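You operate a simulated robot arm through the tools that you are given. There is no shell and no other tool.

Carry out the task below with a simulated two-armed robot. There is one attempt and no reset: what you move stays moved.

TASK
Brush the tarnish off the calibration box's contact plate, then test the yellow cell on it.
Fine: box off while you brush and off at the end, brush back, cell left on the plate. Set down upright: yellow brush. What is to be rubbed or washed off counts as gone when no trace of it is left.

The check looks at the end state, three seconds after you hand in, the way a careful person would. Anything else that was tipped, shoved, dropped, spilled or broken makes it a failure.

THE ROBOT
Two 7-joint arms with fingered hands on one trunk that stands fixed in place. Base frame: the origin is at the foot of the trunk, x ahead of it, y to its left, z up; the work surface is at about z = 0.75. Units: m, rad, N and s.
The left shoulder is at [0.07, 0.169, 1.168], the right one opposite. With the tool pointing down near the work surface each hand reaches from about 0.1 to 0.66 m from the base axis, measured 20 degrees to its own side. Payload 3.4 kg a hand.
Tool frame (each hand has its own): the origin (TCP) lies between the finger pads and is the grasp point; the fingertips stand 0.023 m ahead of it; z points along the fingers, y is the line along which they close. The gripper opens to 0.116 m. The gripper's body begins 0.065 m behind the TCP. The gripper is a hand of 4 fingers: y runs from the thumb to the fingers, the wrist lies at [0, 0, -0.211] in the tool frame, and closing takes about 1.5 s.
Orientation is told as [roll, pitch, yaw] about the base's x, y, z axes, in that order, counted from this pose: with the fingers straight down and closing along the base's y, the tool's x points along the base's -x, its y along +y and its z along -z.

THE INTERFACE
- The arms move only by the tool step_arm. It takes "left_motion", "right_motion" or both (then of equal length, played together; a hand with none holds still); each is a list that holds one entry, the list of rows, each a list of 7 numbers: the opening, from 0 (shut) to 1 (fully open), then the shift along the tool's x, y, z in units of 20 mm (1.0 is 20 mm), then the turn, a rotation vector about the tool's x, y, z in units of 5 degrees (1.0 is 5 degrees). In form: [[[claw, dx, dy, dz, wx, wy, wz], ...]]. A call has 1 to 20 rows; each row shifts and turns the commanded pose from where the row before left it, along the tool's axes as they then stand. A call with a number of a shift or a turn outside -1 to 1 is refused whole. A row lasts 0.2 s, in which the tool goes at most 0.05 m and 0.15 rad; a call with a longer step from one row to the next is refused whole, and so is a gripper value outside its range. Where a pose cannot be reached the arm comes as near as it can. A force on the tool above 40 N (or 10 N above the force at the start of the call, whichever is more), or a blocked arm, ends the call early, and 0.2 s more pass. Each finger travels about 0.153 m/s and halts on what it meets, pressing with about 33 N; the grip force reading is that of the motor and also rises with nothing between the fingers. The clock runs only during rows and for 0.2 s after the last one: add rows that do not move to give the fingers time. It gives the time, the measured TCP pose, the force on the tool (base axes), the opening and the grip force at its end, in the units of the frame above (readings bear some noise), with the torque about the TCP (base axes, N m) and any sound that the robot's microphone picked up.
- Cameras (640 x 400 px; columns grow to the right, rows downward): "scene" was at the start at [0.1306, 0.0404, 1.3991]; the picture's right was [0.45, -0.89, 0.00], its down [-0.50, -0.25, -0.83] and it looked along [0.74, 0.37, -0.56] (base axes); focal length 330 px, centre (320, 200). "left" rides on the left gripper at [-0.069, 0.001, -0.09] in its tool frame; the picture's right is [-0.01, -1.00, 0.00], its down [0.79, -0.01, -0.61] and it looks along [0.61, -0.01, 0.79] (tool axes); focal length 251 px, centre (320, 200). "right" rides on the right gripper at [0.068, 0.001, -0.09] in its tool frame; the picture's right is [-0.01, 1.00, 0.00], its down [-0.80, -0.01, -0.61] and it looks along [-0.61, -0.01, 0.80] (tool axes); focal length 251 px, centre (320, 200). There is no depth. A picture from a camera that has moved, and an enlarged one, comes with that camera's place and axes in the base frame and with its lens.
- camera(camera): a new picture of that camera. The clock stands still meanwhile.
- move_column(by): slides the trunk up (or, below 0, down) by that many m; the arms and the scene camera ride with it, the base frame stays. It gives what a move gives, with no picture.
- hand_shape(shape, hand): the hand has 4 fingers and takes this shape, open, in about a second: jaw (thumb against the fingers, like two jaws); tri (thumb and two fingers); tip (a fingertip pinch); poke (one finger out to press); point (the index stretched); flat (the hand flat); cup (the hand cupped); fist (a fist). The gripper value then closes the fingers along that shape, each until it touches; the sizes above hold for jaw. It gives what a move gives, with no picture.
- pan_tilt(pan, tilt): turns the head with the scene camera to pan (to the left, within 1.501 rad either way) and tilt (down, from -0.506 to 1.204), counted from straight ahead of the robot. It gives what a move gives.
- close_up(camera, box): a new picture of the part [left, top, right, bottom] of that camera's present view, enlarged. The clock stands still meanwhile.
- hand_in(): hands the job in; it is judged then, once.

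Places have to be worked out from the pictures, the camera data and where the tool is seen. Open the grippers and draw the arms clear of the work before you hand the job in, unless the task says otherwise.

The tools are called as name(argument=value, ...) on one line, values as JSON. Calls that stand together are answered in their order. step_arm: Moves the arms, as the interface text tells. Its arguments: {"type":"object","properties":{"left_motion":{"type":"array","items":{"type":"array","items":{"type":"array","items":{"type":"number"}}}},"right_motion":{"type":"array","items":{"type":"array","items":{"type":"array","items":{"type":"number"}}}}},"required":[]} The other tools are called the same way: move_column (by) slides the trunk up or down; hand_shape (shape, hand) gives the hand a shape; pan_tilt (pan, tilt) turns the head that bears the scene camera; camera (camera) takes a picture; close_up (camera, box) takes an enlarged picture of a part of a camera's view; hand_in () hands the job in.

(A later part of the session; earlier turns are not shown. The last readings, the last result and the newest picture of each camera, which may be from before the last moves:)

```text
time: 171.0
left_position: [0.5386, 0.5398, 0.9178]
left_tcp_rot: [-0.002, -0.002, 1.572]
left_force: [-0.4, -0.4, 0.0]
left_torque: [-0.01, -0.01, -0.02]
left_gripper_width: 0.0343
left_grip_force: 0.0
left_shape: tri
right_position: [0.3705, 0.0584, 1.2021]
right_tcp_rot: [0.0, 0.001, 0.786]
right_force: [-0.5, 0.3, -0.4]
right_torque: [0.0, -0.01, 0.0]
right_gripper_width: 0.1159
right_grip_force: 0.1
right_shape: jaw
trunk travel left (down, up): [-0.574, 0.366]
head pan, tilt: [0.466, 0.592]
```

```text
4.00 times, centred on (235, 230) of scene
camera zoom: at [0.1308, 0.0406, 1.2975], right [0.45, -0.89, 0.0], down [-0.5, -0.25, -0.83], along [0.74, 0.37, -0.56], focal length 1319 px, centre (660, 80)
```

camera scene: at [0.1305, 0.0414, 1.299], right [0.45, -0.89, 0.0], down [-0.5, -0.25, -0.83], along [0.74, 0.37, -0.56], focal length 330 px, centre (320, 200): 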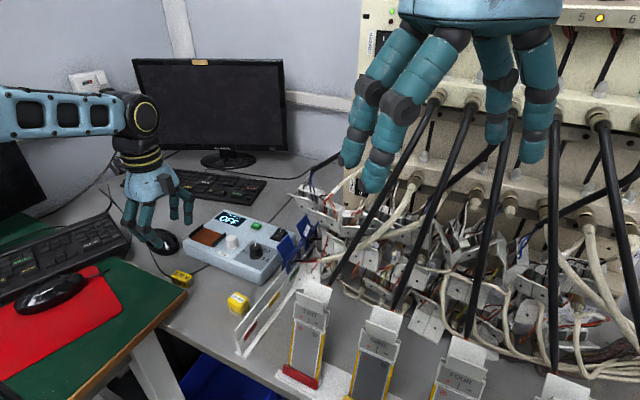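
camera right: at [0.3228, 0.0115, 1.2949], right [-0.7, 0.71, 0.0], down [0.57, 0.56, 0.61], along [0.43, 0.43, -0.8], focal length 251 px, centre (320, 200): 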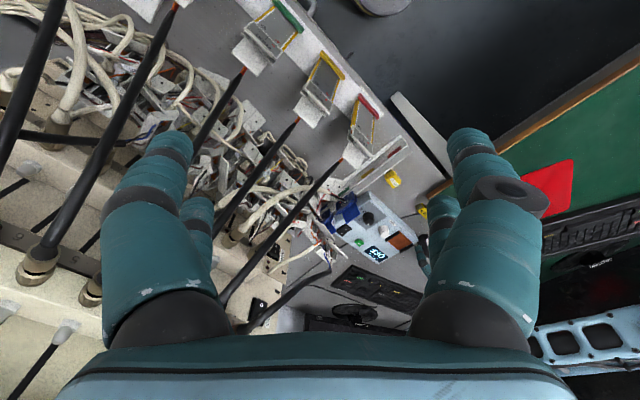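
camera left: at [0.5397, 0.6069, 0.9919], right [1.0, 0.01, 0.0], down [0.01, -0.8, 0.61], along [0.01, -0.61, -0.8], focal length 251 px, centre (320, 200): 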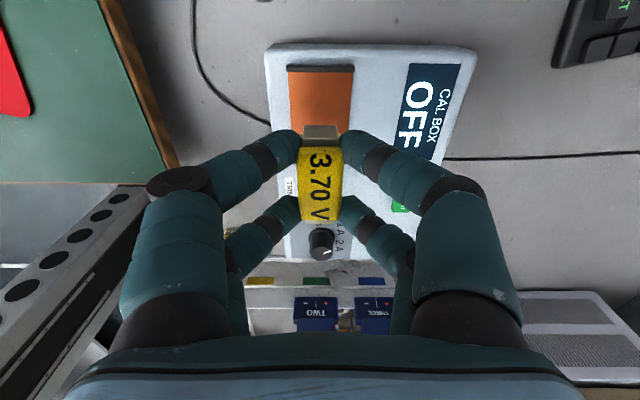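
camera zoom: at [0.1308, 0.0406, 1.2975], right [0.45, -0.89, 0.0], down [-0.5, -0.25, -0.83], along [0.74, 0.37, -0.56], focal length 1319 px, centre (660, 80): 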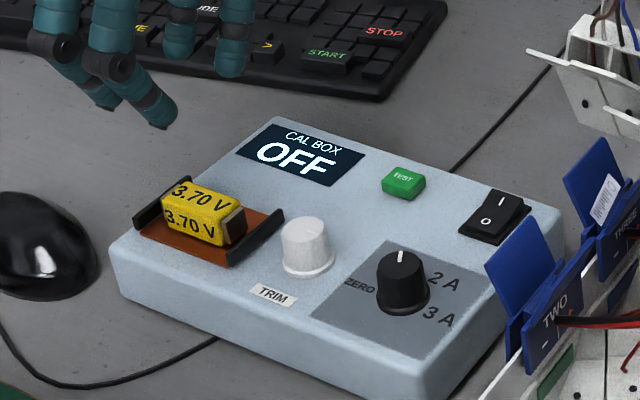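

The cell is neatly on the plate. Now the test: box on (I), press TEST, then off. I rise, turn the hand back to yaw 0 and form the poke shape.

step_arm(left_motion=[[[0.3, 0, 0, -0.8, 0, 0, 1], [0.3, 0, 0, -0.8, 0, 0, 1], [0.3, 0, 0, 0, 0, 0, 1], [0.3, 0, 0, 0, 0, 0, 1], [0.3, 0, 0, 0, 0, 0, 1], [0.3, 0, 0, 0, 0, 0, 1], [0.3, 0, 0, 0, 0, 0, 1], [0.3, 0, 0, 0, 0, 0, 1], [0.3, 0, 0, 0, 0, 0, 1], [0.3, 0, 0, 0, 0, 0, 1], [0.3, 0, 0, 0, 0, 0, 1], [0.3, 0, 0, 0, 0, 0, 1], [0.3, 0, 0, 0, 0, 0, 1], [0.3, 0, 0, 0, 0, 0, 1], [0.3, 0, 0, 0, 0, 0, 1], [0.3, 0, 0, 0, 0, 0, 1], [0.3, 0, 0, 0, 0, 0, 1], [0.3, 0, 0, 0, 0, 0, 1], [0.3, 0, 0, 0, 0, 0, 0]]])

hand_shape(hand="left", shape="poke")

step_arm(left_motion=[[[1, 0, 0, 0, 1, -1, 0], [1, 0, 0, 0, 1, -1, 0], [1, 0, 0, 0, 1, -1, 0], [1, 0, 0, 0, 0, -1, 0], [1, 0, 0, 0, 0, -1, 0], [1, 0, 0, 0, 0, 0, 0]]])

camera(camera="left")

camera(camera="scene")

```text
time: 175.0
left_position: [0.5375, 0.5409, 0.9494]
left_tcp_rot: [0.003, -0.003, -0.001]
left_force: [-0.2, 0.5, 1.2]
left_torque: [0.04, -0.01, 0.01]
left_gripper_width: 0.0345
left_grip_force: 0.0
left_shape: tri
right_position: [0.3701, 0.0596, 1.2023]
right_tcp_rot: [0.001, -0.002, 0.785]
right_force: [0.4, 0.2, 0.4]
right_torque: [-0.02, 0.03, -0.01]
right_gripper_width: 0.1159
right_grip_force: 0.1
right_shape: jaw
trunk travel left (down, up): [-0.574, 0.366]
head pan, tilt: [0.466, 0.592]
```

```text
time: 175.9
left_position: [0.5373, 0.5394, 0.9503]
left_tcp_rot: [0.001, -0.002, -0.001]
left_force: [-0.1, -0.3, 0.3]
left_torque: [-0.04, 0.0, 0.03]
left_gripper_width: 0.0
left_grip_force: 0.0
left_shape: poke
right_position: [0.3691, 0.0596, 1.2029]
right_tcp_rot: [0.001, -0.002, 0.785]
right_force: [0.1, -0.3, 0.8]
right_torque: [-0.04, 0.02, 0.02]
right_gripper_width: 0.116
right_grip_force: 0.0
right_shape: jaw
trunk travel left (down, up): [-0.574, 0.366]
head pan, tilt: [0.466, 0.592]
```

```text
time: 177.3
left_position: [0.538, 0.5403, 0.9503]
left_tcp_rot: [-0.281, -0.432, 0.086]
left_force: [-0.4, 0.4, 0.4]
left_torque: [0.03, 0.03, 0.01]
left_gripper_width: 0.0001
left_grip_force: 0.0
left_shape: poke
right_position: [0.3703, 0.0587, 1.2022]
right_tcp_rot: [0.001, 0.0, 0.784]
right_force: [-0.6, -0.4, -0.3]
right_torque: [0.01, 0.04, -0.01]
right_gripper_width: 0.116
right_grip_force: 0.0
right_shape: jaw
trunk travel left (down, up): [-0.574, 0.366]
head pan, tilt: [0.466, 0.592]
```

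```text
taken
camera left: at [0.5629, 0.5681, 1.057], right [-0.03, -0.97, 0.26], down [-0.98, 0.08, 0.2], along [-0.21, -0.25, -0.95], focal length 251 px, centre (320, 200)
```

left: 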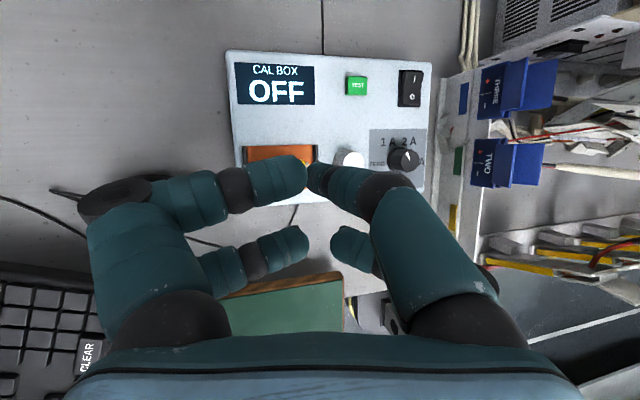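

```text
taken
camera scene: at [0.131, 0.0402, 1.2975], right [0.45, -0.89, 0.0], down [-0.5, -0.25, -0.83], along [0.74, 0.37, -0.56], focal length 330 px, centre (320, 200)
```

scene: 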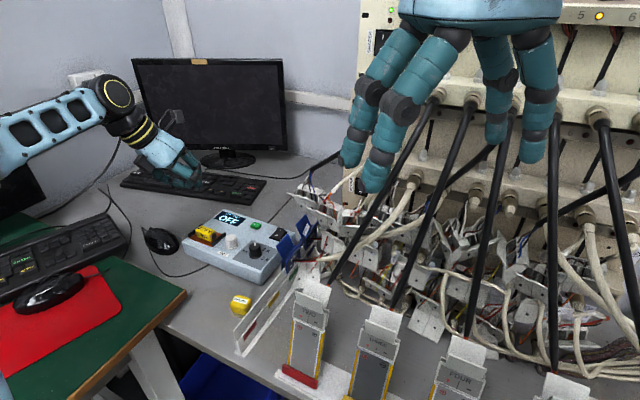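

Same leaned pose as for the first press. I move at height to above the rocker's I end.

step_arm(left_motion=[[[1, -0.379, -0.836, 0.425, 0, 0, 0], [1, -0.379, -0.836, 0.425, 0, 0, 0], [1, -0.379, -0.836, 0.425, 0, 0, 0], [1, -0.379, -0.836, 0.425, 0, 0, 0], [1, -0.379, -0.836, 0.425, 0, 0, 0], [1, -0.379, -0.836, 0.425, 0, 0, 0], [1, -0.379, -0.836, 0.425, 0, 0, 0], [1, -0.379, -0.836, 0.425, 0, 0, 0], [1, 0, 0, 0, 0, 0, 0]]])

step_arm(left_motion=[[[1, 0.39, 0.24, 0.83, 0, 0, 0], [1, 0.39, 0.24, 0.83, 0, 0, 0], [1, 0.39, 0.24, 0.83, 0, 0, 0], [1, 0, 0, 0, 0, 0, 0]]])

camera(camera="left")

close_up(camera="scene", box=[200, 150, 320, 260])

close_up(camera="right", box=[310, 190, 430, 290])

```text
time: 179.3
left_position: [0.6165, 0.398, 0.9505]
left_tcp_rot: [-0.286, -0.429, 0.085]
left_force: [0.4, 0.0, -0.2]
left_torque: [-0.03, -0.01, 0.01]
left_gripper_width: 0.0
left_grip_force: 0.1
left_shape: poke
right_position: [0.3697, 0.0605, 1.2028]
right_tcp_rot: [0.003, 0.0, 0.784]
right_force: [0.4, 0.7, 0.8]
right_torque: [0.01, -0.02, 0.02]
right_gripper_width: 0.1158
right_grip_force: 0.0
right_shape: jaw
trunk travel left (down, up): [-0.574, 0.366]
head pan, tilt: [0.466, 0.592]
```

```text
time: 180.3
left_position: [0.6176, 0.3985, 0.8935]
left_tcp_rot: [-0.282, -0.429, 0.086]
left_force: [-0.2, 0.5, -0.5]
left_torque: [0.0, -0.02, 0.03]
left_gripper_width: 0.0001
left_grip_force: 0.1
left_shape: poke
right_position: [0.3693, 0.0602, 1.2036]
right_tcp_rot: [0.0, -0.001, 0.787]
right_force: [-0.6, -0.6, 0.0]
right_torque: [0.02, -0.01, -0.01]
right_gripper_width: 0.1161
right_grip_force: 0.0
right_shape: jaw
trunk travel left (down, up): [-0.574, 0.366]
head pan, tilt: [0.466, 0.592]
```

```text
taken
camera left: at [0.6417, 0.427, 1.0002], right [-0.03, -0.97, 0.26], down [-0.98, 0.08, 0.2], along [-0.21, -0.25, -0.95], focal length 251 px, centre (320, 200)
```

left: 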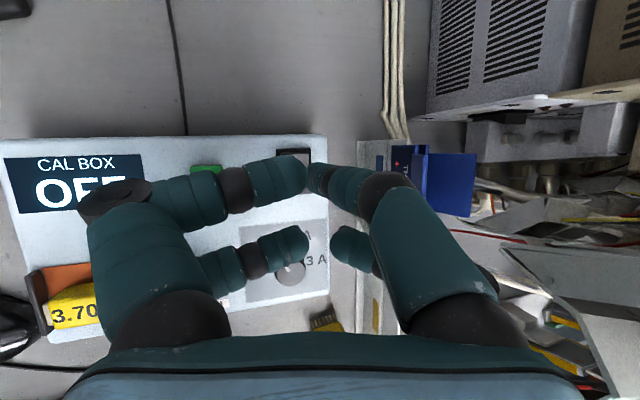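

```text
3.64 times, centred on (260, 205) of scene
camera zoom: at [0.1305, 0.0403, 1.2976], right [0.45, -0.89, 0.0], down [-0.5, -0.25, -0.83], along [0.74, 0.37, -0.56], focal length 1199 px, centre (538, 182)
```

zoom: 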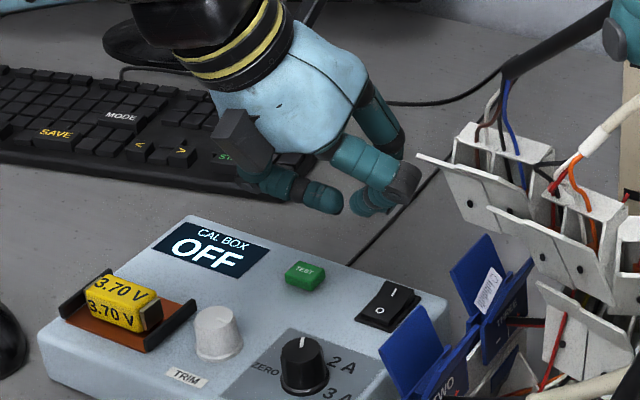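

```text
4.00 times, centred on (370, 240) of right
camera zoom: at [0.3222, 0.0115, 1.2936], right [-0.7, 0.71, 0.0], down [0.57, 0.56, 0.61], along [0.43, 0.43, -0.8], focal length 1006 px, centre (120, 40)
```

zoom: 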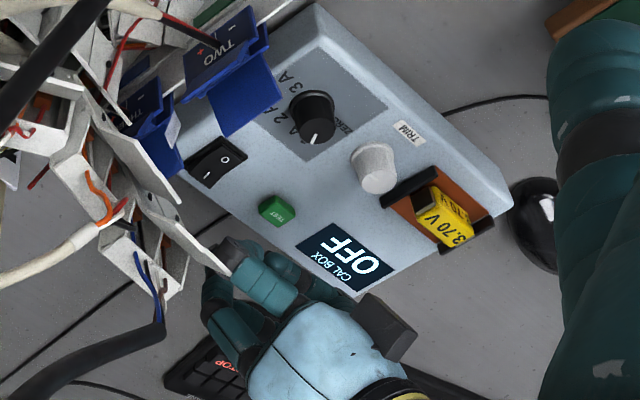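

Clearances look fine. I check the fingertip versus the I end in the left camera before lowering.

close_up(camera="left", box=[220, 110, 400, 230])

```text
3.33 times, centred on (310, 170) of left
camera zoom: at [0.6417, 0.427, 1.0002], right [-0.03, -0.97, 0.26], down [-0.98, 0.08, 0.2], along [-0.21, -0.25, -0.95], focal length 838 px, centre (353, 300)
```

zoom: 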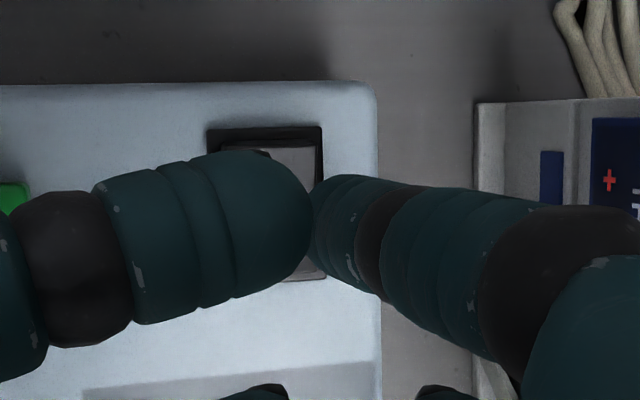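

The point under the contact tip maps onto the far (I) part of the rocker. I descend to just above it.

step_arm(left_motion=[[[1, 0.311, 0.192, 0.655, 0, 0, 0], [1, 0.311, 0.192, 0.655, 0, 0, 0], [1, 0.311, 0.192, 0.655, 0, 0, 0], [1, 0.1, 0.062, 0.21, 0, 0, 0], [1, 0, 0, 0, 0, 0, 0]]])

close_up(camera="left", box=[220, 90, 400, 230])

close_up(camera="scene", box=[220, 160, 320, 250])

```text
time: 181.5
left_position: [0.6169, 0.3987, 0.8432]
left_tcp_rot: [-0.282, -0.428, 0.083]
left_force: [0.5, -0.4, -0.5]
left_torque: [-0.01, -0.01, 0.02]
left_gripper_width: 0.0
left_grip_force: 0.1
left_shape: poke
right_position: [0.3715, 0.0584, 1.2019]
right_tcp_rot: [0.001, 0.001, 0.785]
right_force: [0.5, -0.2, 0.4]
right_torque: [0.0, -0.03, -0.02]
right_gripper_width: 0.1159
right_grip_force: 0.1
right_shape: jaw
trunk travel left (down, up): [-0.574, 0.366]
head pan, tilt: [0.466, 0.592]
```

```text
2.86 times, centred on (310, 160) of left
camera zoom: at [0.6422, 0.4268, 0.9503], right [-0.03, -0.97, 0.26], down [-0.98, 0.08, 0.2], along [-0.21, -0.25, -0.95], focal length 718 px, centre (349, 314)
```

zoom: 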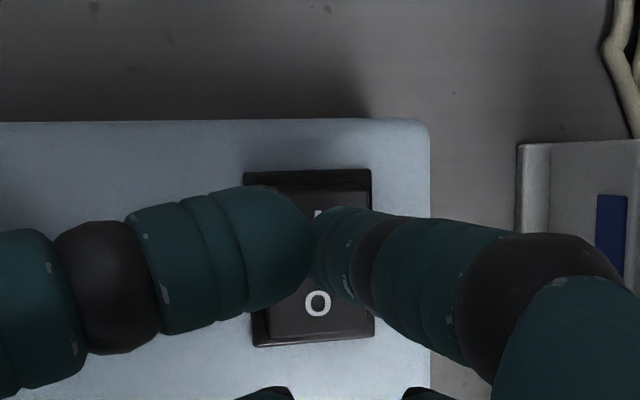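

```text
4.44 times, centred on (270, 205) of scene
camera zoom: at [0.1306, 0.0404, 1.2976], right [0.45, -0.89, 0.0], down [-0.5, -0.25, -0.83], along [0.74, 0.37, -0.56], focal length 1466 px, centre (542, 178)
```

zoom: 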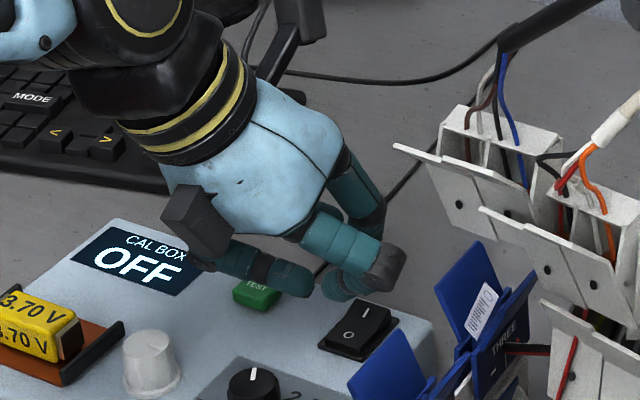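

The target maps right onto the "I" mark. I press down in small steps.

step_arm(left_motion=[[[1, 0.062, 0.038, 0.131, 0, 0, 0], [1, 0.062, 0.038, 0.131, 0, 0, 0], [1, 0.062, 0.038, 0.131, 0, 0, 0], [1, 0.041, 0.025, 0.087, 0, 0, 0]]])

step_arm(left_motion=[[[1, 0.041, 0.025, 0.087, 0, 0, 0], [1, 0.041, 0.025, 0.087, 0, 0, 0]]])

close_up(camera="scene", box=[180, 160, 320, 260])

```text
time: 182.5
left_position: [0.6176, 0.3987, 0.8335]
left_tcp_rot: [-0.282, -0.429, 0.085]
left_force: [-0.6, 0.3, 0.1]
left_torque: [0.0, -0.01, 0.03]
left_gripper_width: 0.0
left_grip_force: 0.0
left_shape: poke
right_position: [0.3702, 0.0587, 1.2028]
right_tcp_rot: [-0.001, 0.001, 0.785]
right_force: [-0.6, -0.3, 0.7]
right_torque: [0.01, 0.02, -0.03]
right_gripper_width: 0.1158
right_grip_force: 0.1
right_shape: jaw
trunk travel left (down, up): [-0.574, 0.366]
head pan, tilt: [0.466, 0.592]
```

```text
time: 183.1
left_position: [0.6179, 0.4001, 0.8278]
left_tcp_rot: [-0.284, -0.43, 0.085]
left_force: [0.1, 0.8, 0.2]
left_torque: [0.02, 0.01, 0.01]
left_gripper_width: 0.0
left_grip_force: 0.0
left_shape: poke
right_position: [0.3708, 0.0582, 1.202]
right_tcp_rot: [0.0, 0.001, 0.787]
right_force: [0.7, 0.1, -0.5]
right_torque: [0.01, -0.02, 0.0]
right_gripper_width: 0.1159
right_grip_force: 0.2
right_shape: jaw
trunk travel left (down, up): [-0.574, 0.366]
head pan, tilt: [0.466, 0.592]
```

```text
4.00 times, centred on (250, 210) of scene
camera zoom: at [0.1306, 0.0404, 1.2976], right [0.45, -0.89, 0.0], down [-0.5, -0.25, -0.83], along [0.74, 0.37, -0.56], focal length 1319 px, centre (600, 160)
```

zoom: 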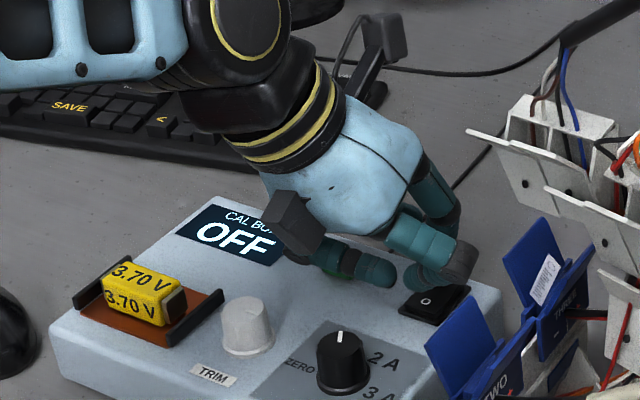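

Still no contact at 0.8278; I continue by 2 mm steps.

step_arm(left_motion=[[[1, 0.041, 0.025, 0.087, 0, 0, 0], [1, 0.041, 0.025, 0.087, 0, 0, 0]]])

close_up(camera="scene", box=[180, 160, 320, 260])

```text
time: 183.7
left_position: [0.6174, 0.4001, 0.8272]
left_tcp_rot: [-0.284, -0.433, 0.088]
left_force: [2.2, 0.7, 5.9]
left_torque: [-0.04, -0.04, 0.01]
left_gripper_width: 0.0
left_grip_force: 0.1
left_shape: poke
right_position: [0.3681, 0.0586, 1.2031]
right_tcp_rot: [-0.001, 0.0, 0.785]
right_force: [0.0, 0.5, 0.4]
right_torque: [-0.04, 0.0, -0.03]
right_gripper_width: 0.1161
right_grip_force: 0.0
right_shape: jaw
trunk travel left (down, up): [-0.574, 0.366]
head pan, tilt: [0.466, 0.592]
```

```text
4.00 times, centred on (250, 210) of scene
camera zoom: at [0.1295, 0.0398, 1.2978], right [0.45, -0.89, 0.0], down [-0.5, -0.25, -0.83], along [0.74, 0.37, -0.56], focal length 1319 px, centre (600, 160)
```

zoom: 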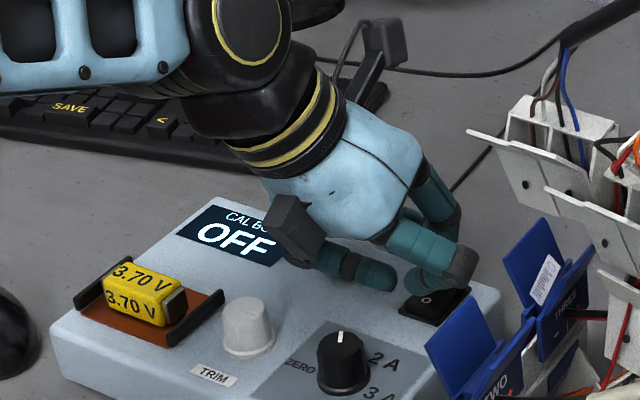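

Contact 5.9 N, though the torque hints it's closer to the middle. I press 2 mm more and watch the display.

step_arm(left_motion=[[[1, 0.03, 0.019, 0.065, 0, 0, 0], [1, 0.03, 0.019, 0.065, 0, 0, 0]]])

close_up(camera="scene", box=[180, 160, 320, 260])

close_up(camera="left", box=[220, 90, 400, 230])

```text
time: 184.3
left_position: [0.617, 0.399, 0.8265]
left_tcp_rot: [-0.282, -0.438, 0.087]
left_force: [5.0, 5.1, 23.5]
left_torque: [-0.07, -0.24, 0.08]
left_gripper_width: 0.0
left_grip_force: 0.0
left_shape: poke
right_position: [0.3683, 0.057, 1.2045]
right_tcp_rot: [0.002, -0.002, 0.786]
right_force: [0.5, 0.1, 0.7]
right_torque: [0.02, -0.04, 0.03]
right_gripper_width: 0.1158
right_grip_force: 0.1
right_shape: jaw
trunk travel left (down, up): [-0.574, 0.366]
head pan, tilt: [0.466, 0.592]
```

```text
4.00 times, centred on (250, 210) of scene
camera zoom: at [0.1272, 0.0387, 1.2983], right [0.45, -0.89, 0.0], down [-0.5, -0.25, -0.83], along [0.74, 0.37, -0.56], focal length 1319 px, centre (600, 160)
```

zoom: 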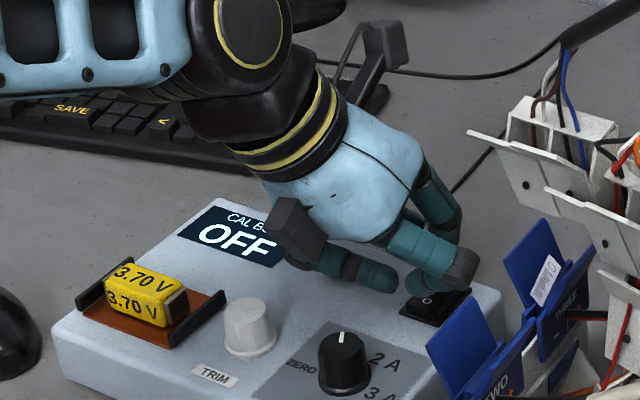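

```text
2.86 times, centred on (310, 160) of left
camera zoom: at [0.6407, 0.4264, 0.9335], right [-0.03, -0.97, 0.26], down [-0.98, 0.08, 0.19], along [-0.21, -0.25, -0.95], focal length 718 px, centre (349, 314)
```

zoom: 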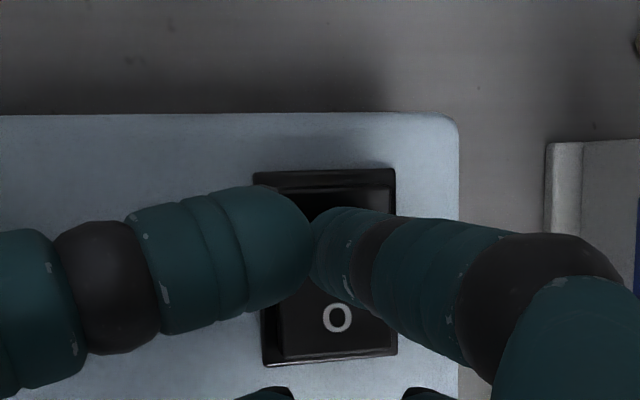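

The force rises without flipping, and the torque puts the load near the rocker's pivot – perhaps another digit is touching too. I look closely before doing more.

close_up(camera="scene", box=[262, 205, 312, 245])

close_up(camera="right", box=[330, 205, 390, 260])

```text
10.00 times, centred on (287, 225) of scene
camera zoom: at [0.1272, 0.0387, 1.2983], right [0.45, -0.89, 0.0], down [-0.5, -0.25, -0.83], along [0.74, 0.37, -0.56], focal length 3297 px, centre (650, -50)
```

zoom: 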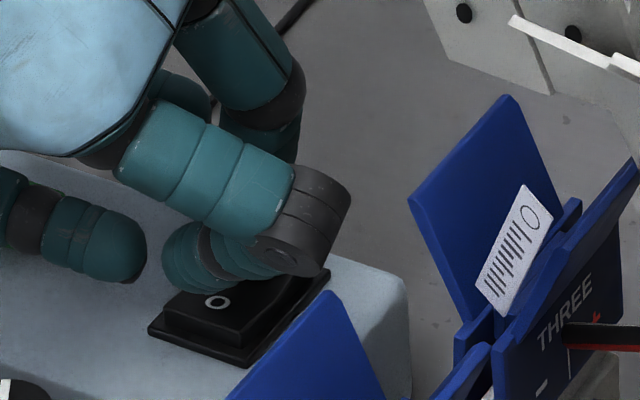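

```text
7.27 times, centred on (360, 232) of right
camera zoom: at [0.319, 0.01, 1.2948], right [-0.7, 0.71, 0.0], down [0.57, 0.56, 0.61], along [0.43, 0.43, -0.79], focal length 1829 px, centre (29, -36)
```

zoom: 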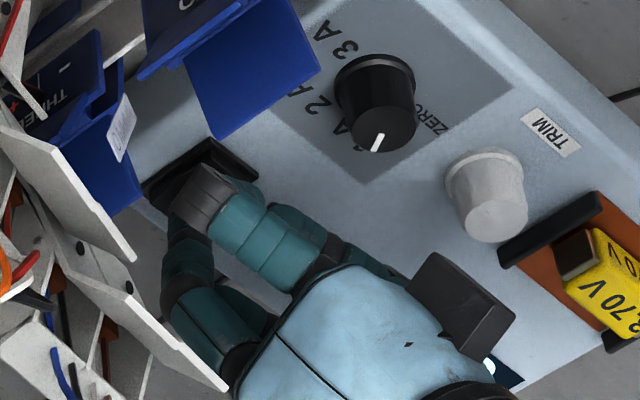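

The press loads the rocker near its pivot; the lean lets another digit share the contact. I lift and try a less forward-leaning hand (pitch ≈ −15°) so only the poking tip leads.

step_arm(left_motion=[[[1, -0.3, -0.18, -0.6, 0, 0, 0], [1, -0.4, -0.24, -0.8, 0, 0, 0], [1, -0.4, -0.24, -0.8, 0, 0, 0], [1, 0, 0, 0, 0, 1, 0], [1, 0, 0, 0, 0, 1, 0], [1, 0, 0, 0, 0, 0, 0]]])

close_up(camera="scene", box=[200, 150, 320, 250])

```text
time: 185.7
left_position: [0.6167, 0.3998, 0.8726]
left_tcp_rot: [-0.267, -0.259, 0.035]
left_force: [-0.5, -0.3, -0.1]
left_torque: [-0.01, 0.0, -0.02]
left_gripper_width: 0.0001
left_grip_force: 0.1
left_shape: poke
right_position: [0.3709, 0.0583, 1.2018]
right_tcp_rot: [0.0, -0.001, 0.785]
right_force: [0.4, 0.5, -0.1]
right_torque: [-0.02, 0.01, -0.01]
right_gripper_width: 0.1158
right_grip_force: 0.0
right_shape: jaw
trunk travel left (down, up): [-0.574, 0.366]
head pan, tilt: [0.466, 0.592]
```

```text
4.00 times, centred on (260, 200) of scene
camera zoom: at [0.1303, 0.0408, 1.2976], right [0.45, -0.89, 0.0], down [-0.5, -0.25, -0.83], along [0.74, 0.37, -0.56], focal length 1319 px, centre (560, 200)
```

zoom: 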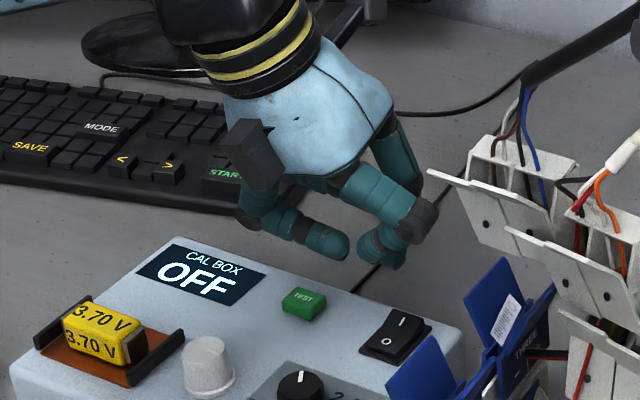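

Reached without a limit this time. I shift forward 5 mm, lower 3 cm and check alignment.

step_arm(left_motion=[[[1, 0.06, 0.195, 0.735, 0, 0, 0], [1, 0.06, 0.195, 0.735, 0, 0, 0], [1, 0, 0, 0, 0, 0, 0]]])

close_up(camera="left", box=[220, 60, 400, 230])

close_up(camera="scene", box=[255, 185, 325, 245])

```text
time: 186.5
left_position: [0.624, 0.3988, 0.842]
left_tcp_rot: [-0.266, -0.264, 0.035]
left_force: [-1.1, 0.0, -0.1]
left_torque: [0.03, 0.0, -0.04]
left_gripper_width: 0.0
left_grip_force: 0.1
left_shape: poke
right_position: [0.3705, 0.0584, 1.2031]
right_tcp_rot: [-0.002, -0.001, 0.786]
right_force: [0.8, -0.5, 0.2]
right_torque: [0.0, 0.0, 0.0]
right_gripper_width: 0.1159
right_grip_force: 0.0
right_shape: jaw
trunk travel left (down, up): [-0.574, 0.366]
head pan, tilt: [0.466, 0.592]
```

```text
2.35 times, centred on (310, 145) of left
camera zoom: at [0.6675, 0.4249, 0.944], right [-0.03, -0.97, 0.26], down [-0.92, 0.12, 0.36], along [-0.38, -0.23, -0.9], focal length 592 px, centre (344, 329)
```

zoom: 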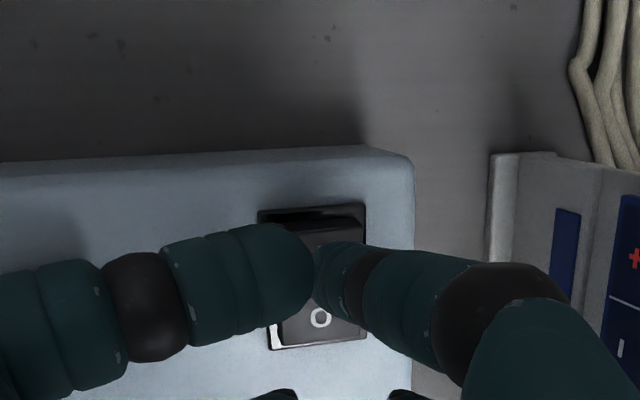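

```text
6.67 times, centred on (290, 215) of scene
camera zoom: at [0.1303, 0.0405, 1.2976], right [0.45, -0.89, 0.0], down [-0.5, -0.25, -0.83], along [0.74, 0.37, -0.56], focal length 2198 px, centre (520, 100)
```

zoom: 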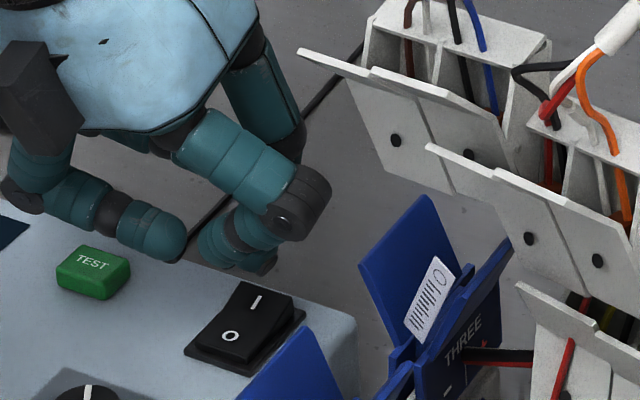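

Now the tip is visible right above the rocker's raised far end. I press down in 3 mm steps.

step_arm(left_motion=[[[1, 0.038, 0.038, 0.14, 0, 0, 0], [1, 0.038, 0.038, 0.14, 0, 0, 0], [1, 0.038, 0.038, 0.14, 0, 0, 0]]])

close_up(camera="scene", box=[255, 185, 325, 245])

```text
time: 187.3
left_position: [0.6241, 0.3987, 0.832]
left_tcp_rot: [-0.265, -0.261, 0.036]
left_force: [-0.2, 0.3, -0.2]
left_torque: [0.01, 0.0, -0.01]
left_gripper_width: 0.0
left_grip_force: 0.1
left_shape: poke
right_position: [0.3711, 0.059, 1.2028]
right_tcp_rot: [-0.001, 0.001, 0.785]
right_force: [-0.5, 0.0, 0.7]
right_torque: [0.03, -0.03, 0.01]
right_gripper_width: 0.116
right_grip_force: 0.0
right_shape: jaw
trunk travel left (down, up): [-0.574, 0.366]
head pan, tilt: [0.466, 0.592]
```

```text
6.67 times, centred on (290, 215) of scene
camera zoom: at [0.1307, 0.0405, 1.2976], right [0.45, -0.89, 0.0], down [-0.5, -0.25, -0.83], along [0.74, 0.37, -0.56], focal length 2198 px, centre (520, 100)
```

zoom: 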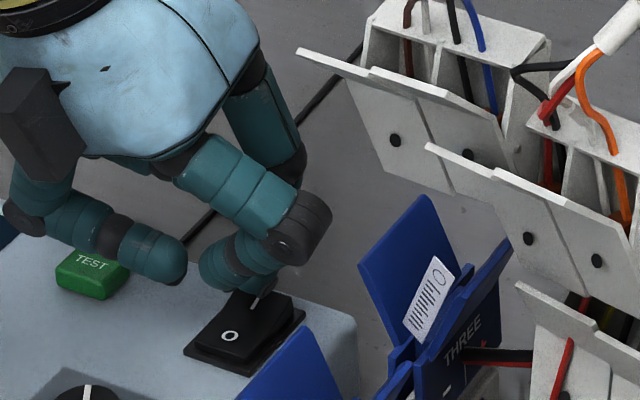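

The tip is at the I mark, about to touch. I continue by 2 mm steps.

step_arm(left_motion=[[[1, 0.025, 0.025, 0.093, 0, 0, 0], [1, 0.025, 0.025, 0.093, 0, 0, 0]]])

close_up(camera="scene", box=[180, 160, 320, 260])

```text
time: 187.9
left_position: [0.6228, 0.3981, 0.8302]
left_tcp_rot: [-0.265, -0.262, 0.035]
left_force: [-0.1, 0.0, 0.4]
left_torque: [0.01, -0.05, -0.01]
left_gripper_width: 0.0
left_grip_force: 0.1
left_shape: poke
right_position: [0.3698, 0.0587, 1.2022]
right_tcp_rot: [0.001, 0.0, 0.785]
right_force: [0.4, -0.2, -0.6]
right_torque: [0.0, 0.01, -0.01]
right_gripper_width: 0.1157
right_grip_force: 0.0
right_shape: jaw
trunk travel left (down, up): [-0.574, 0.366]
head pan, tilt: [0.466, 0.592]
```

```text
4.00 times, centred on (250, 210) of scene
camera zoom: at [0.1306, 0.0404, 1.2976], right [0.45, -0.89, 0.0], down [-0.5, -0.25, -0.83], along [0.74, 0.37, -0.56], focal length 1319 px, centre (600, 160)
```

zoom: 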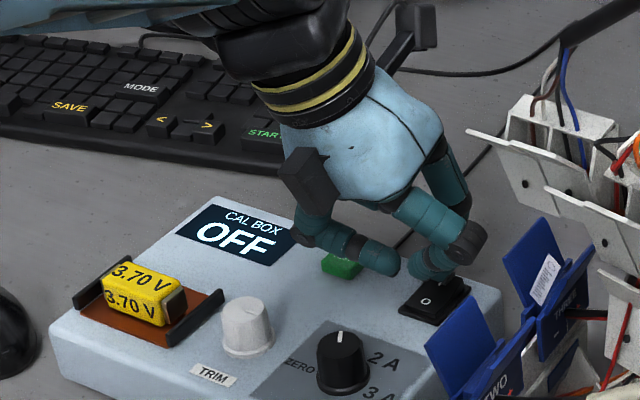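

Still practically no force; I continue downward.

step_arm(left_motion=[[[1, 0.025, 0.025, 0.093, 0, 0, 0], [1, 0.025, 0.025, 0.093, 0, 0, 0]]])

close_up(camera="scene", box=[180, 160, 320, 260])

```text
time: 188.5
left_position: [0.6217, 0.3978, 0.8288]
left_tcp_rot: [-0.265, -0.264, 0.037]
left_force: [0.2, 1.2, 2.5]
left_torque: [0.02, -0.04, -0.01]
left_gripper_width: 0.0002
left_grip_force: 0.1
left_shape: poke
left hand out of reach, approached as far as the arm can: row 2
right_position: [0.3693, 0.0584, 1.2028]
right_tcp_rot: [0.0, 0.0, 0.785]
right_force: [0.3, 0.4, -0.5]
right_torque: [-0.02, 0.0, 0.0]
right_gripper_width: 0.1156
right_grip_force: 0.0
right_shape: jaw
trunk travel left (down, up): [-0.574, 0.366]
head pan, tilt: [0.466, 0.592]
```

```text
4.00 times, centred on (250, 210) of scene
camera zoom: at [0.1304, 0.0402, 1.2976], right [0.45, -0.89, 0.0], down [-0.5, -0.25, -0.83], along [0.74, 0.37, -0.56], focal length 1319 px, centre (600, 160)
```

zoom: 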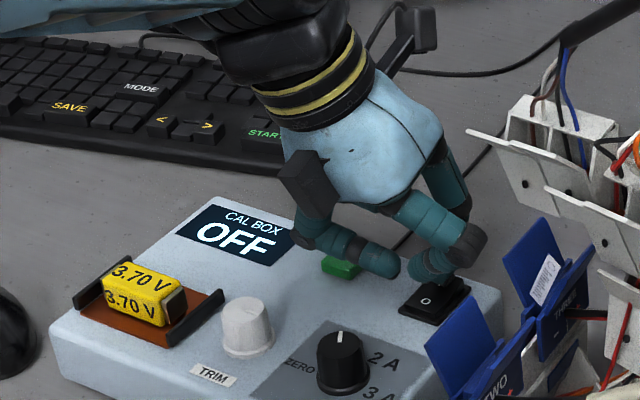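

Contact has begun (2.5 N) and the arm is at its reach limit; I press further with the trunk, 2 mm at a time.

move_column(by=-0.002)

close_up(camera="scene", box=[180, 160, 320, 260])

```text
time: 189.1
left_position: [0.6217, 0.3977, 0.8262]
left_tcp_rot: [-0.265, -0.261, 0.035]
left_force: [0.8, -0.1, 1.0]
left_torque: [0.0, -0.01, 0.01]
left_gripper_width: 0.0001
left_grip_force: 0.1
left_shape: poke
right_position: [0.3696, 0.0591, 1.2014]
right_tcp_rot: [0.0, -0.001, 0.786]
right_force: [0.2, 0.4, 0.5]
right_torque: [0.0, 0.01, 0.01]
right_gripper_width: 0.1157
right_grip_force: 0.1
right_shape: jaw
trunk travel left (down, up): [-0.572, 0.368]
head pan, tilt: [0.466, 0.592]
```

```text
4.00 times, centred on (250, 210) of scene
camera zoom: at [0.1305, 0.0403, 1.2955], right [0.45, -0.89, 0.0], down [-0.5, -0.25, -0.83], along [0.74, 0.37, -0.56], focal length 1319 px, centre (600, 160)
```

zoom: 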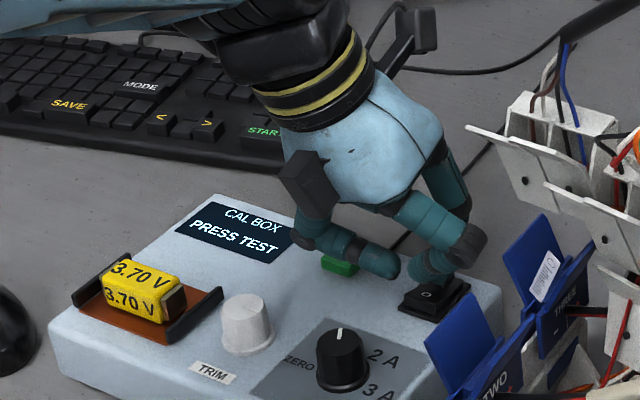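

The display switched on: "PRESS TEST" – the cell is recognised. I lift, take out the sideways lean (roll to 0), and move toward the TEST button.

step_arm(left_motion=[[[1, -0.2, -0.2, -0.75, 0, 0, 0], [1, -0.25, -0.25, -0.93, 0, 0, 0], [1, -0.25, -0.25, -0.93, 0, 0, 0], [1, 0, 0, 0, -1, 0, 0], [1, 0, 0, 0, -1, 0, 0], [1, 0, 0, 0, -1, 0, 0], [1, 0, 0, 0, 0, 0, 0]]])

close_up(camera="scene", box=[180, 150, 320, 260])

```text
time: 190.7
left_position: [0.6213, 0.3991, 0.8828]
left_tcp_rot: [-0.004, -0.263, 0.036]
left_force: [0.5, 0.3, -0.2]
left_torque: [0.0, 0.02, 0.01]
left_gripper_width: 0.0
left_grip_force: 0.1
left_shape: poke
right_position: [0.3709, 0.0593, 1.2009]
right_tcp_rot: [0.001, 0.0, 0.786]
right_force: [-1.0, -0.2, 0.0]
right_torque: [0.06, 0.01, 0.04]
right_gripper_width: 0.1157
right_grip_force: 0.0
right_shape: jaw
trunk travel left (down, up): [-0.572, 0.368]
head pan, tilt: [0.466, 0.592]
```

```text
3.64 times, centred on (250, 205) of scene
camera zoom: at [0.1307, 0.0407, 1.2955], right [0.45, -0.89, 0.0], down [-0.5, -0.25, -0.83], along [0.74, 0.37, -0.56], focal length 1199 px, centre (574, 182)
```

zoom: 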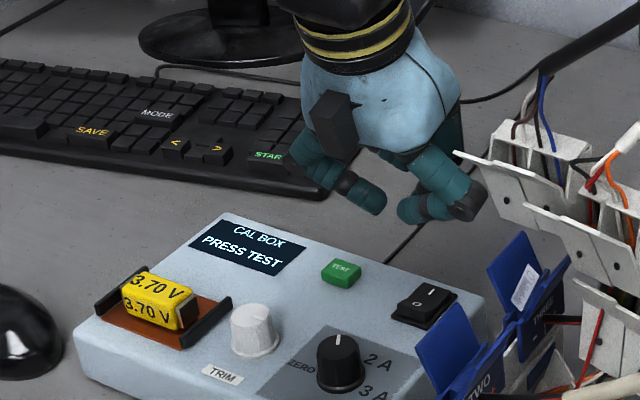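

Box on and waiting. I move over the TEST button.

step_arm(left_motion=[[[1, 0.078, 0.776, -0.02, 0, 0, 0], [1, 0.078, 0.776, -0.02, 0, 0, 0], [1, 0.078, 0.776, -0.02, 0, 0, 0], [1, 0.078, 0.776, -0.02, 0, 0, 0], [1, 0.26, 0, 0.966, 0, 0, 0], [1, 0, 0, 0, 0, 0, 0]]])

close_up(camera="scene", box=[210, 160, 300, 250])

close_up(camera="left", box=[200, 60, 400, 230])

close_up(camera="right", box=[330, 200, 420, 280])

```text
time: 192.1
left_position: [0.6111, 0.4595, 0.8626]
left_tcp_rot: [-0.005, -0.261, 0.037]
left_force: [0.0, -0.1, -0.3]
left_torque: [0.01, 0.0, -0.01]
left_gripper_width: 0.0001
left_grip_force: 0.1
left_shape: poke
right_position: [0.3709, 0.0588, 1.2009]
right_tcp_rot: [-0.001, 0.0, 0.785]
right_force: [0.0, 0.5, -0.1]
right_torque: [0.01, 0.03, -0.03]
right_gripper_width: 0.1162
right_grip_force: 0.1
right_shape: jaw
trunk travel left (down, up): [-0.572, 0.368]
head pan, tilt: [0.466, 0.592]
```

```text
4.44 times, centred on (255, 205) of scene
camera zoom: at [0.1303, 0.0403, 1.2956], right [0.45, -0.89, 0.0], down [-0.5, -0.25, -0.83], along [0.74, 0.37, -0.56], focal length 1466 px, centre (609, 178)
```

zoom: 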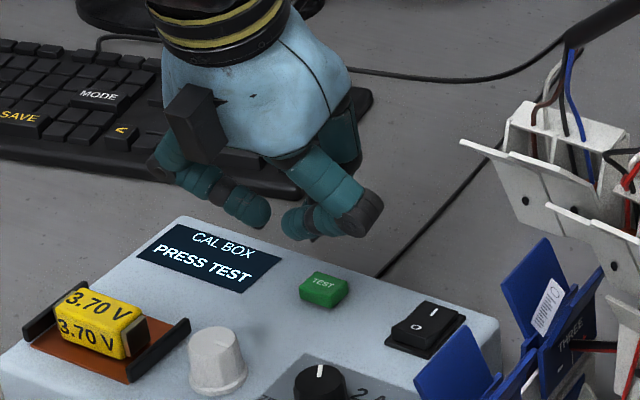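

```text
2.35 times, centred on (300, 145) of left
camera zoom: at [0.6549, 0.4621, 0.9674], right [0.04, -1.0, 0.01], down [-0.92, -0.04, 0.38], along [-0.38, -0.02, -0.93], focal length 592 px, centre (367, 329)
```

zoom: 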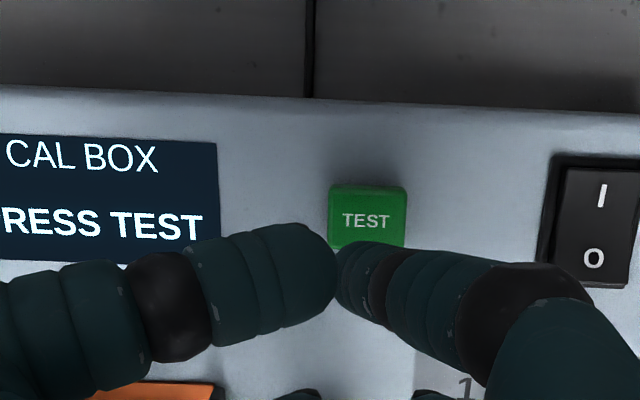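

```text
5.00 times, centred on (375, 240) of right
camera zoom: at [0.3221, 0.0115, 1.2916], right [-0.7, 0.71, 0.0], down [0.57, 0.56, 0.61], along [0.43, 0.43, -0.8], focal length 1257 px, centre (45, 0)
```

zoom: 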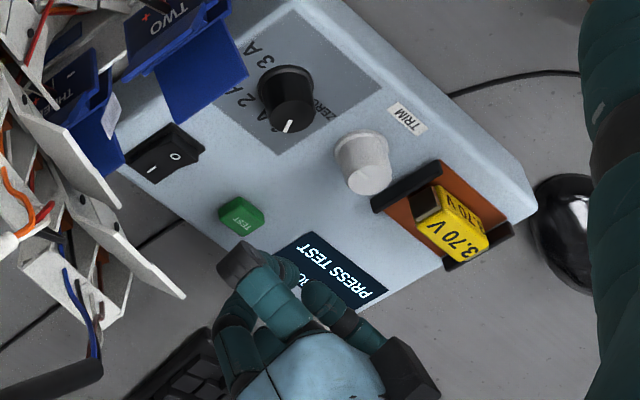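

TEST is at (0.621, 0.460), right under the tip's path. I descend to just above it and then press in 2 mm steps.

step_arm(left_motion=[[[1, 0.18, 0, 0.665, 0, 0, 0], [1, 0.13, 0, 0.48, 0, 0, 0], [1, 0.026, 0, 0.0966, 0, 0, 0], [1, 0.026, 0, 0.0966, 0, 0, 0]]])

close_up(camera="scene", box=[190, 160, 300, 250])

```text
time: 193.1
left_position: [0.612, 0.4593, 0.834]
left_tcp_rot: [-0.004, -0.263, 0.036]
left_force: [0.9, -0.4, 0.5]
left_torque: [0.03, -0.01, -0.02]
left_gripper_width: 0.0
left_grip_force: 0.1
left_shape: poke
right_position: [0.3704, 0.0584, 1.2]
right_tcp_rot: [0.0, 0.0, 0.786]
right_force: [-0.8, -0.2, 0.1]
right_torque: [0.01, -0.01, 0.01]
right_gripper_width: 0.1159
right_grip_force: 0.1
right_shape: jaw
trunk travel left (down, up): [-0.572, 0.368]
head pan, tilt: [0.466, 0.592]
```

```text
4.44 times, centred on (245, 205) of scene
camera zoom: at [0.1307, 0.0405, 1.2955], right [0.45, -0.89, 0.0], down [-0.5, -0.25, -0.83], along [0.74, 0.37, -0.56], focal length 1466 px, centre (653, 178)
```

zoom: 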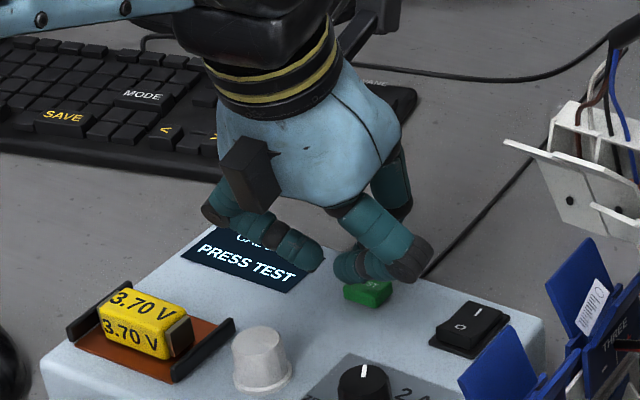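

The finger is just above TEST. I press on in 2 mm steps, watching force and display.

step_arm(left_motion=[[[1, 0.026, 0, 0.0966, 0, 0, 0], [1, 0.026, 0, 0.0966, 0, 0, 0]]])

step_arm(left_motion=[[[1, 0.02, 0, 0.0725, 0, 0, 0], [1, 0.02, 0, 0.0725, 0, 0, 0]]])

close_up(camera="scene", box=[190, 160, 300, 250])

```text
time: 193.7
left_position: [0.6127, 0.4602, 0.8307]
left_tcp_rot: [-0.002, -0.261, 0.037]
left_force: [0.2, 0.8, -0.1]
left_torque: [0.02, -0.02, 0.02]
left_gripper_width: 0.0
left_grip_force: 0.0
left_shape: poke
right_position: [0.3711, 0.0575, 1.2005]
right_tcp_rot: [-0.002, 0.001, 0.785]
right_force: [-0.3, -0.3, 0.3]
right_torque: [-0.03, 0.02, -0.03]
right_gripper_width: 0.1159
right_grip_force: 0.1
right_shape: jaw
trunk travel left (down, up): [-0.572, 0.368]
head pan, tilt: [0.466, 0.592]
```

```text
time: 194.3
left_position: [0.6129, 0.4592, 0.8287]
left_tcp_rot: [-0.003, -0.263, 0.037]
left_force: [0.6, -0.8, 1.9]
left_torque: [-0.01, -0.02, 0.0]
left_gripper_width: 0.0001
left_grip_force: 0.1
left_shape: poke
right_position: [0.3702, 0.0571, 1.2007]
right_tcp_rot: [-0.001, 0.0, 0.785]
right_force: [-0.2, -0.6, 0.1]
right_torque: [-0.01, -0.03, 0.01]
right_gripper_width: 0.1158
right_grip_force: 0.0
right_shape: jaw
trunk travel left (down, up): [-0.572, 0.368]
head pan, tilt: [0.466, 0.592]
heard: click
```

```text
4.44 times, centred on (245, 205) of scene
camera zoom: at [0.1304, 0.0401, 1.2956], right [0.45, -0.89, 0.0], down [-0.5, -0.25, -0.83], along [0.74, 0.37, -0.56], focal length 1466 px, centre (653, 178)
```

zoom: 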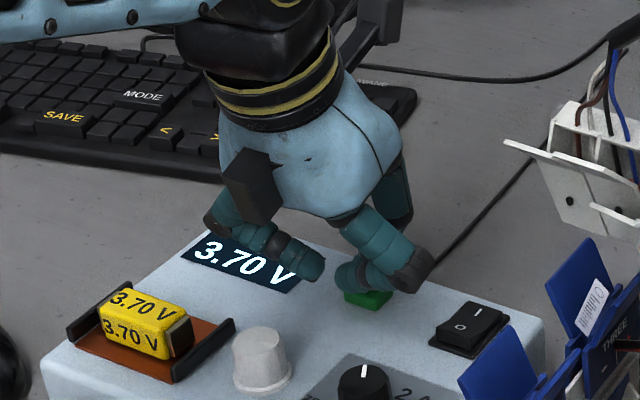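

A click, and the display reads "3.70 V" – the test succeeded. I lift off the button and check the reading.

step_arm(left_motion=[[[1, -0.13, 0, -0.483, 0, 0, 0], [1, -0.26, 0, -0.966, 0, 0, 0], [1, -0.26, 0, -0.966, 0, 0, 0], [1, 0, 0, 0, 0, 0, 0]]])

close_up(camera="scene", box=[180, 170, 310, 260])

```text
time: 195.3
left_position: [0.6125, 0.4599, 0.8786]
left_tcp_rot: [-0.003, -0.263, 0.037]
left_force: [0.5, 0.0, 0.8]
left_torque: [0.02, 0.04, 0.01]
left_gripper_width: 0.0001
left_grip_force: 0.0
left_shape: poke
right_position: [0.3702, 0.0591, 1.1999]
right_tcp_rot: [0.0, 0.001, 0.788]
right_force: [0.3, -0.1, 0.5]
right_torque: [-0.02, -0.04, 0.03]
right_gripper_width: 0.116
right_grip_force: 0.0
right_shape: jaw
trunk travel left (down, up): [-0.572, 0.368]
head pan, tilt: [0.466, 0.592]
```

```text
4.44 times, centred on (245, 215) of scene
camera zoom: at [0.1308, 0.0405, 1.2955], right [0.45, -0.89, 0.0], down [-0.5, -0.25, -0.83], along [0.74, 0.37, -0.56], focal length 1466 px, centre (653, 133)
```

zoom: 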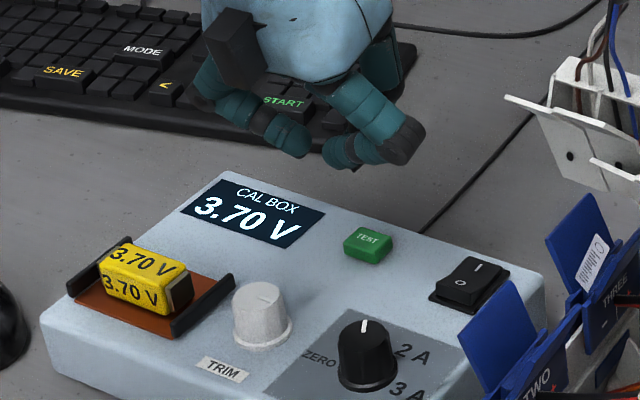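

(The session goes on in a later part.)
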